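You operate a simulated robot arm through the tools that you are given. There is no shell and no other tool. Be economical: measure what you need, move in short steps, check, and stop when the job is done.

Carry out the task below with a simulated robot arm. There is one attempt and no reset: what you move stays moved.

TASK
Slide the orange cone along the top track by the rolls until it stands next to the green rolled cover.

It is judged by the outcome, as a careful person would: the job done as asked, and still so three seconds after it is handed in. It fails if anything else is knocked over, pushed out of place, dropped, spilled or broken.

THE ROBOT
A 6-joint arm with a two-finger parallel gripper, fixed in place. Base frame: the origin is at the foot of the arm, x ahead of it, y to its left, z up; the work surface is at about z = 0. Lengths are in cm, angles in degrees, forces in N, time in s.
With the tool pointing down near the work surface it reaches from about 14 to 58 cm from the base axis. Its first joint turns from -66.0 to 66.0 degrees. Payload 2.1 kg.
Tool frame: the origin (TCP) lies between the finger pads and is the grasp point; the fingertips stand 3 cm ahead of it; z points along the fingers, y is the line along which they close. The gripper opens to 9.4 cm. The fingers are 2.8 cm wide and 1 cm thick; the gripper's body (5 by 9.6 cm) begins 5.5 cm behind the TCP.
Orientation is told as [roll, pitch, yaw] about the base's x, y, z axes, in that order, counted from this pose: with the fingers straight down and closing along the base's y, the tool's x points along the base's -x, its y along +y and its z along -z.

THE INTERFACE
- The arm moves only by the tool step_arm. Its arguments are lists of equal length, an entry for each row: "xyz": the shift along the tool's x, y, z in units of 100 mm (1.0 is 100 mm), a list of three; "rot": the turn, a rotation vector about the tool's x, y, z in units of 60 degrees (1.0 is 60 degrees), a list of three; "grip": the gripper command, from -1 (shut) to 1 (fully open), values between in proportion. In form: {"xyz": [[dx, dy, dz], ...], "rot": [[wx, wy, wz], ...], "grip": [grip, ...]}. A call has 1 to 20 rows; each row is the pose to reach, as a shift and turn from the pose commanded when the call began, along the tool's axes at that moment. A call with a number of a shift or a turn outside -1 to 1 is refused whole. A row lasts 0.2 s, in which the tool goes at most 5 cm and 8.6 degrees; a call with a longer step from one row to the next is refused whole, and so is a gripper value outside its range. A pose out of reach is approached as far as the arm can. The call stops where the force on the tool passes 40 N (or 10 N more than at its start, if that is more) or the arm is blocked; 0.2 s more then pass. The fingers move at their own pace (about 7.2 cm/s each) and stop on an object; they squeeze with about 24 N. The grip force told is the motor's: it shows also when the fingers shut on nothing. Time passes only in rows, and 0.2 s behind the last, so rows that repeat a pose let the fingers close. It gives the time, the measured TCP pose, the force on the tool (base axes), the opening and the grip force at its end, in the units of the frame above (readings bear some noise).
- Cameras (640 x 400 px; columns grow to the right, rows downward): "scene" is fixed at [5.41, -38.21, 49.51]; the picture's right is [0.75, -0.67, 0.00], its down [-0.35, -0.39, -0.85] and it looks along [0.57, 0.63, -0.53] (base axes); focal length 310 px, centre (320, 200). "wrist" rides on the gripper at [-3.7, 0, -5.8] in the tool frame; the picture's right is [0.00, -1.00, 0.00], its down [0.97, 0.00, -0.24] and it looks along [0.24, 0.00, 0.97] (tool axes); focal length 218 px, centre (320, 200).
- get_image(camera): a new picture of that camera. No time passes.
- locate(camera, pixels): there is no depth. For up to 12 entries [column, row, z] of the newest picture of that camera ("zoom" is the newest enlarged one), the place [x, y] in the base frame at which the ray of that pixel passes the height z, good to about 0.3 cm, but the place of the scene camera against the robot may be out by one fixed shift of up to 1.8 cm in any direction. No time passes.
- inspect(camera, box): a new picture of the part [left, top, right, bottom] of that camera's present view, enlarged. No time passes.
- hand_in(): hands the job in; it is judged then, once.

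Work in short steps. Measure before you move; look again where a grasp or a placing could have gone wrong, and mend it. You have 60 turns and 30 pictures in all, the two below and enlarged ones among them. Open the gripper and draw the arm clear of the work before you hand the job in, unless the task says otherwise; then end with one line.

The tools are called after "Emit:" by a JSON object that holds its "api" and its "payload". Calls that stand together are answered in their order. step_arm: Moves the arm, as the interface text tells. Its arguments: {"type":"object","properties":{"xyz":{"type":"array","items":{"type":"array","items":{"type":"number"}}},"rot":{"type":"array","items":{"type":"array","items":{"type":"number"}}},"grip":{"type":"array","items":{"type":"number"}}},"required":["xyz","rot","grip"]} The other tools are called the same way: get_image (camera) takes a picture; locate (camera, pixels) gives the place at which the rays of pixels pass given heights; inspect (camera, box) takes an enlarged picture of a part of a camera's view; hand_in () hands the job in.

At the start:

```text
clock: 0.0
ee_pos: [29.72, 16.31, 27.42]
tcp_rot: [0.0, 0.0, 0.0]
wrist_force: [-0.2, -0.2, 0.0]
width: 9.39
finger_force: 0.0
```

scene: 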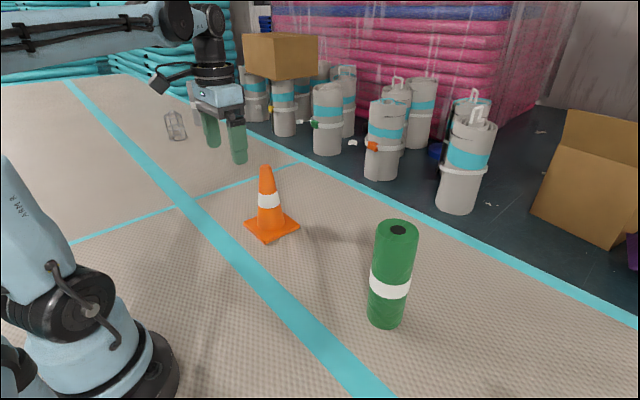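
wrist: 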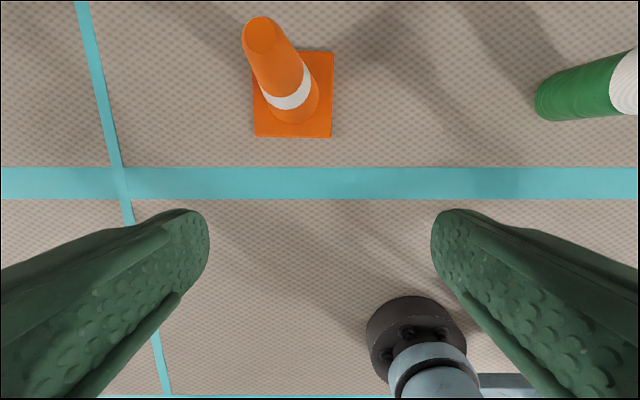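

The cone base is around scene (271,228) and the green roll's foot around (386,318). I'll measure both from both cameras.

Emit:
{"api": "locate", "payload": {"camera": "wrist", "pixels": [[255, 137, 0], [332, 137, 0], [333, 52, 0], [258, 52, 0], [262, 35, 10], [540, 105, 0], [0, 184, 0], [639, 184, 0], [290, 95, 5]]}}

Emit:
{"api": "locate", "payload": {"camera": "scene", "pixels": [[245, 224, 0], [268, 243, 0], [299, 227, 0], [266, 166, 10], [386, 318, 0], [369, 318, 0], [404, 320, 0], [397, 229, 12], [220, 235, 0], [330, 345, 0], [310, 165, 0], [600, 302, 0]]}}

Emit:
{"api": "inspect", "payload": {"camera": "scene", "box": [220, 140, 460, 340]}}

```text
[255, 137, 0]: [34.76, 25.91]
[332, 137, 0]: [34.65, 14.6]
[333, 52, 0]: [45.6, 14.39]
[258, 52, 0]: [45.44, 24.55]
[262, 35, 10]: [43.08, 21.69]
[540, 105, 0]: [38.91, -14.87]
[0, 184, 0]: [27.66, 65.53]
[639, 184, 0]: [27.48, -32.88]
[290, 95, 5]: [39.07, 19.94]
```

```text
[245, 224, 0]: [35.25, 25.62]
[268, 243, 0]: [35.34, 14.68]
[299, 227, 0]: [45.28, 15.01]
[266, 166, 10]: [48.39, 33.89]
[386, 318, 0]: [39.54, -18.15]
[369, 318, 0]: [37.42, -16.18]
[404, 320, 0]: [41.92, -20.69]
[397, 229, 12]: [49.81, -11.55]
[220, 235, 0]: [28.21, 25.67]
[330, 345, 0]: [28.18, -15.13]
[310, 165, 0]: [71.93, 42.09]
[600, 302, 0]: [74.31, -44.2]
```

```text
2.00 times, centred on (340, 240) of scene
```

zoom: 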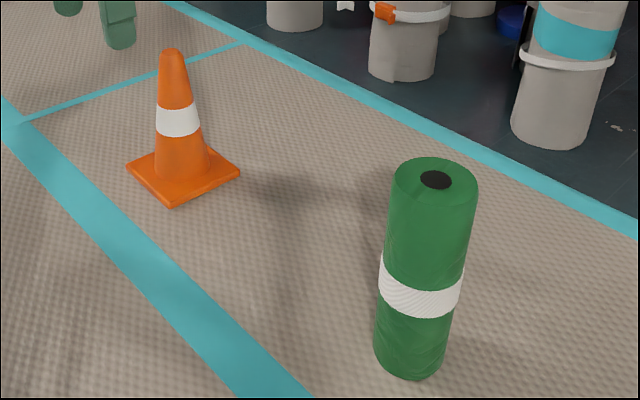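

The cone base is about 10.5 cm square, centred near (40, 20), and the cone is about 18 cm tall. The roll stands near (40, -18), about 20 cm tall with radius about 3.4. I'll move above the cone at this height and check with the wrist camera.

Emit:
{"api": "step_arm", "payload": {"xyz": [[-0.33, 0.12, 0], [-0.66, 0.24, 0], [-1.0, 0.37, 0], [-1.0, 0.37, 0]], "rot": [[0, 0, 0], [0, 0, 0], [0, 0, 0], [0, 0, 0]], "grip": [1, 1, 1, 1]}}

Emit:
{"api": "get_image", "payload": {"camera": "wrist"}}

Emit:
{"api": "get_image", "payload": {"camera": "scene"}}

```text
clock: 1.0
ee_pos: [39.68, 20.01, 27.26]
tcp_rot: [0.0, 0.0, -0.1]
wrist_force: [-0.3, 0.2, 0.2]
width: 9.42
finger_force: 0.0
```

```text
26 pictures are left
```

wrist: 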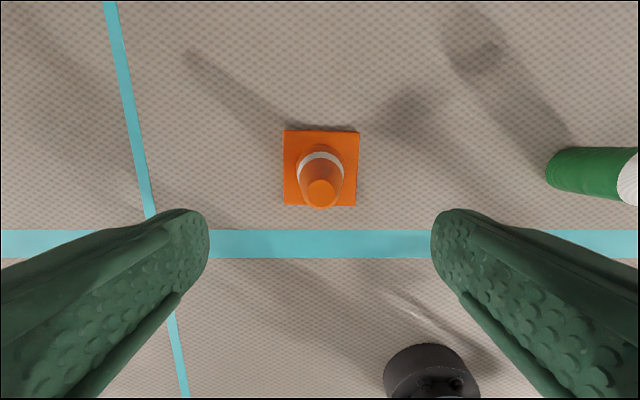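

```text
25 pictures are left
```

scene: 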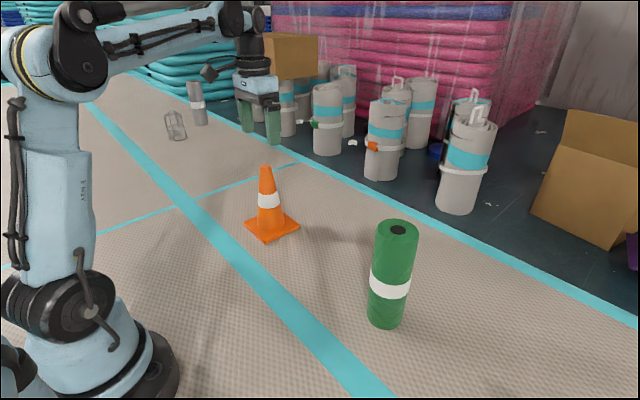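

Emit:
{"api": "locate", "payload": {"camera": "wrist", "pixels": [[284, 206, 0.5], [357, 206, 0.5], [359, 132, 0.5], [284, 132, 0.5], [321, 192, 17.5], [308, 192, 17.5], [335, 192, 17.5], [546, 170, 0], [558, 150, 0], [552, 187, 0], [320, 257, 0], [320, 231, 0]]}}

```text
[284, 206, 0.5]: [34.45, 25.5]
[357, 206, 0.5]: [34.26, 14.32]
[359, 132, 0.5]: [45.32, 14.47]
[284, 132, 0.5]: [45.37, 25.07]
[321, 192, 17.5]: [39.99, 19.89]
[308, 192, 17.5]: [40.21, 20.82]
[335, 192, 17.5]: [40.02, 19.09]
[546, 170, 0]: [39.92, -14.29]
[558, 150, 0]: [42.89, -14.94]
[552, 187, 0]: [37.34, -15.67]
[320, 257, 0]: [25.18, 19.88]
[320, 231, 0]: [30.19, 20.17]
```

The cone axis is at (39.95, 19.9) and the gripper is centred on it. The roll's near edge is at y ≈ -14.4. I'll descend to TCP z ≈ 13.8, which keeps the palm above the cone tip at about 18, and then close.

Emit:
{"api": "step_arm", "payload": {"xyz": [[-0.02, -0.01, 0.3], [-0.02, -0.01, 0.6], [-0.02, -0.01, 0.8], [-0.02, -0.01, 1.0]], "rot": [[0, 0, 0], [0, 0, 0], [0, 0, 0], [0, 0, 0]], "grip": [1, 1, 1, 1]}}

Emit:
{"api": "step_arm", "payload": {"xyz": [[0, 0, 0.15], [0, 0, 0.25], [0, 0, 0.35], [0, 0, 0.35]], "rot": [[0, 0, 0], [0, 0, 0], [0, 0, 0], [0, 0, 0]], "grip": [1, 1, 1, 1]}}

Emit:
{"api": "get_image", "payload": {"camera": "scene"}}

```text
clock: 2.0
ee_pos: [39.88, 19.9, 17.35]
tcp_rot: [-0.1, 0.0, 0.0]
wrist_force: [-0.6, 0.2, -0.3]
width: 9.41
finger_force: 0.0
```

```text
clock: 3.0
ee_pos: [39.96, 19.88, 13.97]
tcp_rot: [0.0, 0.1, 0.0]
wrist_force: [-0.1, -0.5, -0.4]
width: 9.4
finger_force: 0.1
```

```text
24 pictures are left
```

scene: 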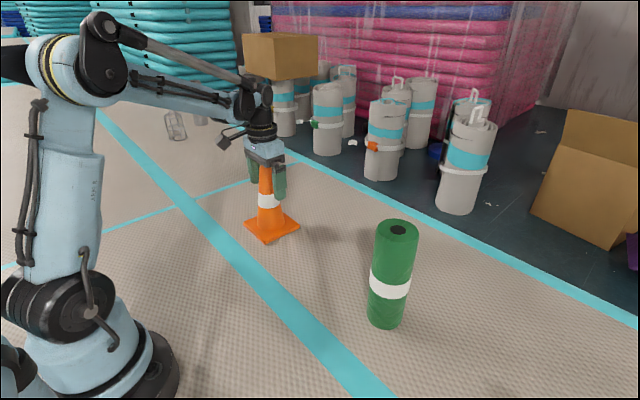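

The fingers straddle the cone, so I'll close them.

Emit:
{"api": "step_arm", "payload": {"xyz": [[0, 0, 0], [0, 0, 0], [0, 0, 0], [0, 0, 0], [0, 0, 0]], "rot": [[0, 0, 0], [0, 0, 0], [0, 0, 0], [0, 0, 0], [0, 0, 0]], "grip": [0, -0.5, -1, -1, -1]}}

Emit:
{"api": "inspect", "payload": {"camera": "scene", "box": [210, 110, 340, 260]}}

```text
clock: 4.2
ee_pos: [39.88, 19.81, 13.99]
tcp_rot: [0.0, 0.0, 0.0]
wrist_force: [0.2, 0.3, -0.5]
width: 4.37
finger_force: 23.6
```

```text
2.67 times, centred on (275, 185) of scene
```

zoom: 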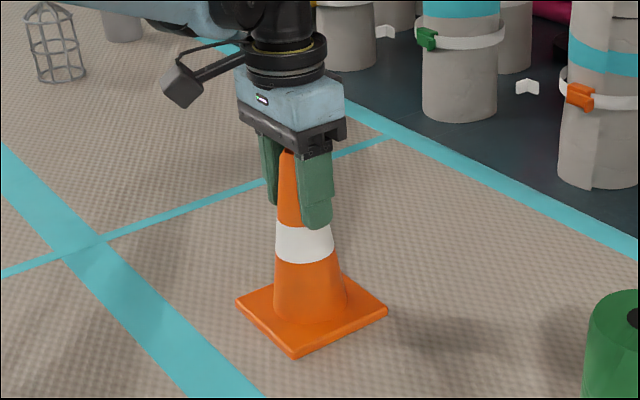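

The grip is firm at 4.4 cm and 24 N, and the cone is upright. I'll drag it along -y as a short test.

Emit:
{"api": "step_arm", "payload": {"xyz": [[0, -0.08, 0], [0, -0.16, 0], [0, -0.24, 0], [0, -0.32, 0], [0, -0.4, 0]], "rot": [[0, 0, 0], [0, 0, 0], [0, 0, 0], [0, 0, 0], [0, 0, 0]], "grip": [-1, -1, -1, -1, -1]}}

Emit:
{"api": "inspect", "payload": {"camera": "scene", "box": [210, 110, 340, 260]}}

```text
clock: 5.4
ee_pos: [39.92, 15.9, 14.02]
tcp_rot: [0.1, 0.1, 0.0]
wrist_force: [-0.7, 10.7, 25.7]
width: 4.37
finger_force: 24.6
```

```text
2.67 times, centred on (275, 185) of scene
```

zoom: 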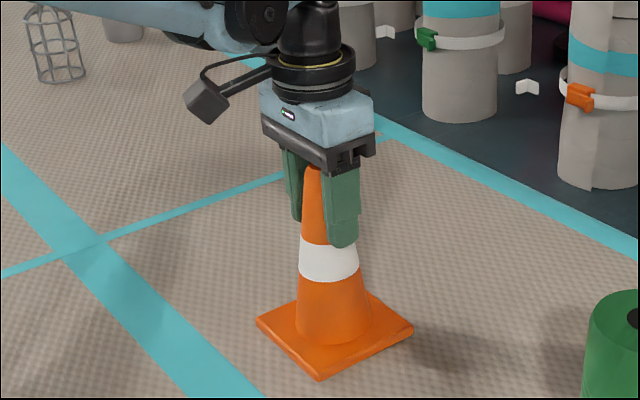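

The cone follows upright, but the upward force is 26 N, so it's pressing into the mat. I'll ease up 1–2 mm and continue slowly.

Emit:
{"api": "step_arm", "payload": {"xyz": [[0, 0, -0.01], [0, -0.08, -0.015], [0, -0.16, -0.015], [0, -0.24, -0.015], [0, -0.32, -0.015], [0, -0.4, -0.015], [0, -0.48, -0.015], [0, -0.56, -0.015]], "rot": [[0, 0, 0], [0, 0, 0], [0, 0, 0], [0, 0, 0], [0, 0, 0], [0, 0, 0], [0, 0, 0], [0, 0, 0]], "grip": [-1, -1, -1, -1, -1, -1, -1, -1]}}

Emit:
{"api": "inspect", "payload": {"camera": "scene", "box": [210, 110, 370, 290]}}

```text
clock: 7.2
ee_pos: [39.76, 10.28, 14.02]
tcp_rot: [0.0, 0.1, -0.1]
wrist_force: [-0.2, -0.4, -0.2]
width: 4.39
finger_force: 24.1
```

```text
2.22 times, centred on (290, 200) of scene
```

zoom: 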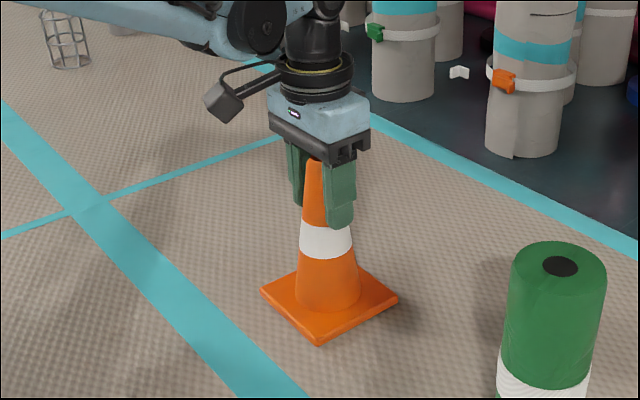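

It now moves with no load, at or a hair above the mat. I'll lower 0.5 mm to keep contact and continue.

Emit:
{"api": "step_arm", "payload": {"xyz": [[0, -0.1, 0.005], [0, -0.2, 0.005], [0, -0.3, 0.005], [0, -0.4, 0.005], [0, -0.5, 0.005], [0, -0.6, 0.005], [0, -0.7, 0.005], [0, -0.8, 0.005], [0, -0.9, 0.005], [0, -1.0, 0.005]], "rot": [[0, 0, 0], [0, 0, 0], [0, 0, 0], [0, 0, 0], [0, 0, 0], [0, 0, 0], [0, 0, 0], [0, 0, 0], [0, 0, 0], [0, 0, 0]], "grip": [-1, -1, -1, -1, -1, -1, -1, -1, -1, -1]}}

Emit:
{"api": "inspect", "payload": {"camera": "scene", "box": [240, 130, 440, 340]}}

Emit:
{"api": "get_image", "payload": {"camera": "wrist"}}

```text
clock: 9.4
ee_pos: [39.83, 0.11, 14.02]
tcp_rot: [0.0, -0.1, 0.0]
wrist_force: [-0.5, 0.0, 0.9]
width: 4.35
finger_force: 24.5
```

```text
1.90 times, centred on (340, 235) of scene
```

zoom: 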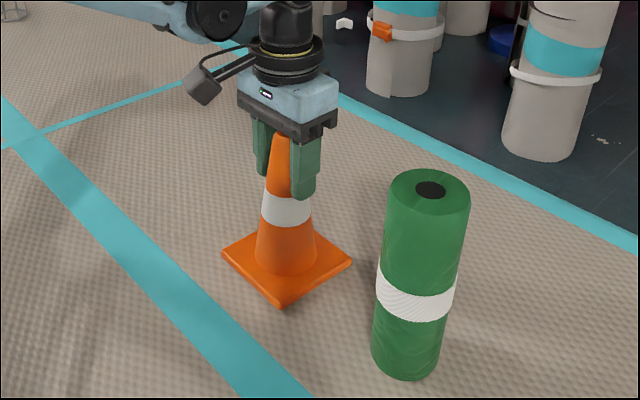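

```text
19 pictures are left
```

wrist: 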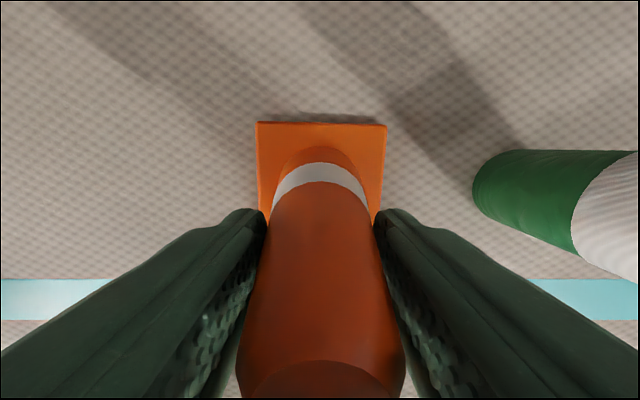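

Emit:
{"api": "locate", "payload": {"camera": "wrist", "pixels": [[257, 122, 1], [386, 125, 1], [473, 185, 0], [475, 175, 0], [475, 200, 0], [378, 200, 1], [500, 152, 0]]}}

```text
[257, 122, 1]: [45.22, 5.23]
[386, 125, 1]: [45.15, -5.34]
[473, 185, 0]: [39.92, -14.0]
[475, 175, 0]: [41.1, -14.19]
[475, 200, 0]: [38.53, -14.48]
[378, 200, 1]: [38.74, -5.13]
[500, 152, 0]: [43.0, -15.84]
```

The cone's leading edge is at y=-5.3 and the roll's near edge at about -14.1, a gap of 8.8 cm. I'll slide 7.3 cm more, leaving about 1.5 cm.

Emit:
{"api": "step_arm", "payload": {"xyz": [[0, -0.08, 0.0], [0, -0.16, 0.0], [0, -0.24, 0.0], [0, -0.32, 0.0], [0, -0.4, 0.0], [0, -0.48, 0.0], [0, -0.56, 0.0], [0, -0.63, 0.0], [0, -0.69, 0.0], [0, -0.73, 0.0], [0, -0.73, 0.0]], "rot": [[0, 0, 0], [0, 0, 0], [0, 0, 0], [0, 0, 0], [0, 0, 0], [0, 0, 0], [0, 0, 0], [0, 0, 0], [0, 0, 0], [0, 0, 0], [0, 0, 0]], "grip": [-1, -1, -1, -1, -1, -1, -1, -1, -1, -1, -1]}}

Emit:
{"api": "inspect", "payload": {"camera": "scene", "box": [260, 150, 440, 350]}}

Emit:
{"api": "get_image", "payload": {"camera": "wrist"}}

```text
clock: 11.8
ee_pos: [39.81, -6.9, 13.98]
tcp_rot: [0.1, 0.0, 0.0]
wrist_force: [-0.3, 0.2, 0.3]
width: 4.37
finger_force: 23.9
```

```text
2.00 times, centred on (350, 250) of scene
```

zoom: 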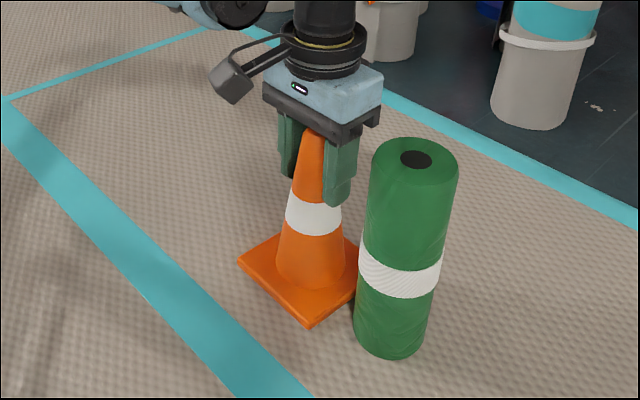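

```text
17 pictures are left
```

wrist: 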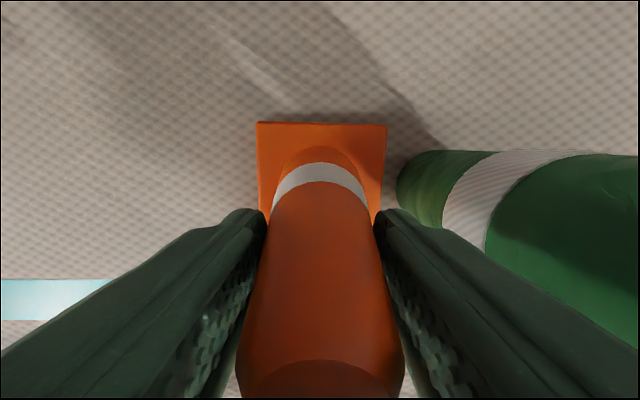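

The cone stands with a gap of under 2 cm from the roll, and the roll hasn't moved. I'll settle 1 mm down, open partly to about 6.2 cm to stay clear of the roll, and rise.

Emit:
{"api": "step_arm", "payload": {"xyz": [[0, 0, 0.005], [0, 0, 0.01], [0, 0, 0.005], [0, 0, 0], [0, 0, 0]], "rot": [[0, 0, 0], [0, 0, 0], [0, 0, 0], [0, 0, 0], [0, 0, 0]], "grip": [-1, -1, 0.1, 0.32, 0.32]}}

Emit:
{"api": "get_image", "payload": {"camera": "wrist"}}

```text
clock: 13.0
ee_pos: [39.84, -7.02, 13.99]
tcp_rot: [0.1, -0.1, -0.1]
wrist_force: [-0.3, 0.2, 0.2]
width: 6.22
finger_force: 0.1
```

```text
16 pictures are left
```

wrist: 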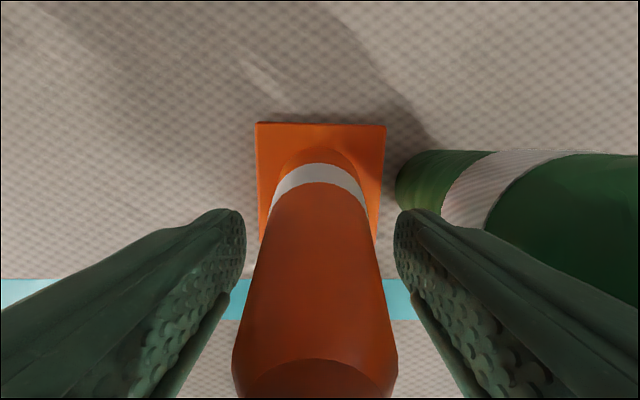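

The cone is released cleanly, so I'll rise straight up.

Emit:
{"api": "step_arm", "payload": {"xyz": [[0, 0, -0.1], [0, 0, -0.3], [0, 0, -0.5], [0, 0, -0.7], [0, 0, -0.9], [0, 0, -0.98]], "rot": [[0, 0, 0], [0, 0, 0], [0, 0, 0], [0, 0, 0], [0, 0, 0], [0, 0, 0]], "grip": [0.32, 0.32, 0.32, 0.32, 0.32, 0.32]}}

Emit:
{"api": "step_arm", "payload": {"xyz": [[0.2, 0.2, -0.1], [0.4, 0.4, -0.2], [0.6, 0.6, -0.3], [0.8, 0.8, -0.3], [0.9, 0.95, -0.3]], "rot": [[0, 0, 0], [0, 0, 0], [0, 0, 0], [0, 0, 0], [0, 0, 0]], "grip": [0.6, 1, 1, 1, 1]}}

Emit:
{"api": "get_image", "payload": {"camera": "scene"}}

Emit:
{"api": "get_image", "payload": {"camera": "wrist"}}

```text
clock: 14.4
ee_pos: [39.79, -7.16, 23.8]
tcp_rot: [-0.1, 0.0, -0.1]
wrist_force: [-1.2, -0.2, 0.0]
width: 6.22
finger_force: 0.0
```

```text
clock: 15.6
ee_pos: [30.74, 2.28, 26.83]
tcp_rot: [0.1, 0.0, 0.0]
wrist_force: [-0.6, 0.8, -0.9]
width: 9.38
finger_force: 0.0
```

```text
15 pictures are left
```

scene: 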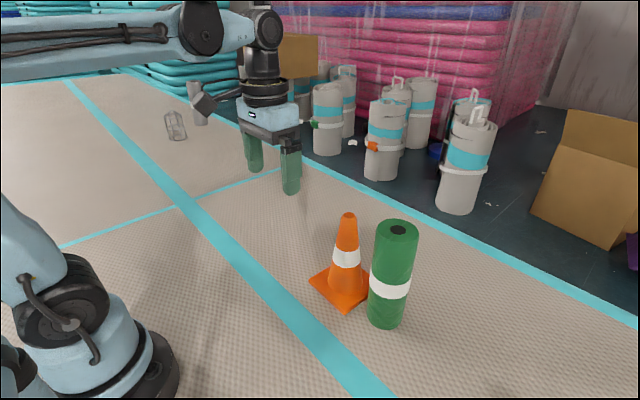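

```text
14 pictures are left
```

wrist: 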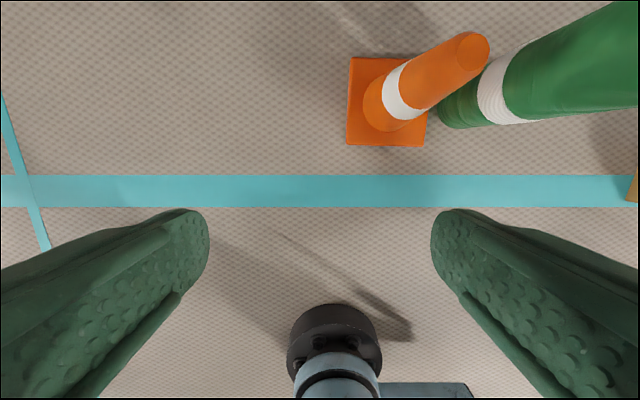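

The cone stands upright beside the green roll, inside the track, with the roll unmoved and the arm clear.

Emit:
{"api": "hand_in", "payload": {}}

```text
The job is handed in.
```

I slid the orange cone along the track; it now stands upright about 1.5–2 cm from the green rolled cover, which did not move, and I've handed the job in.
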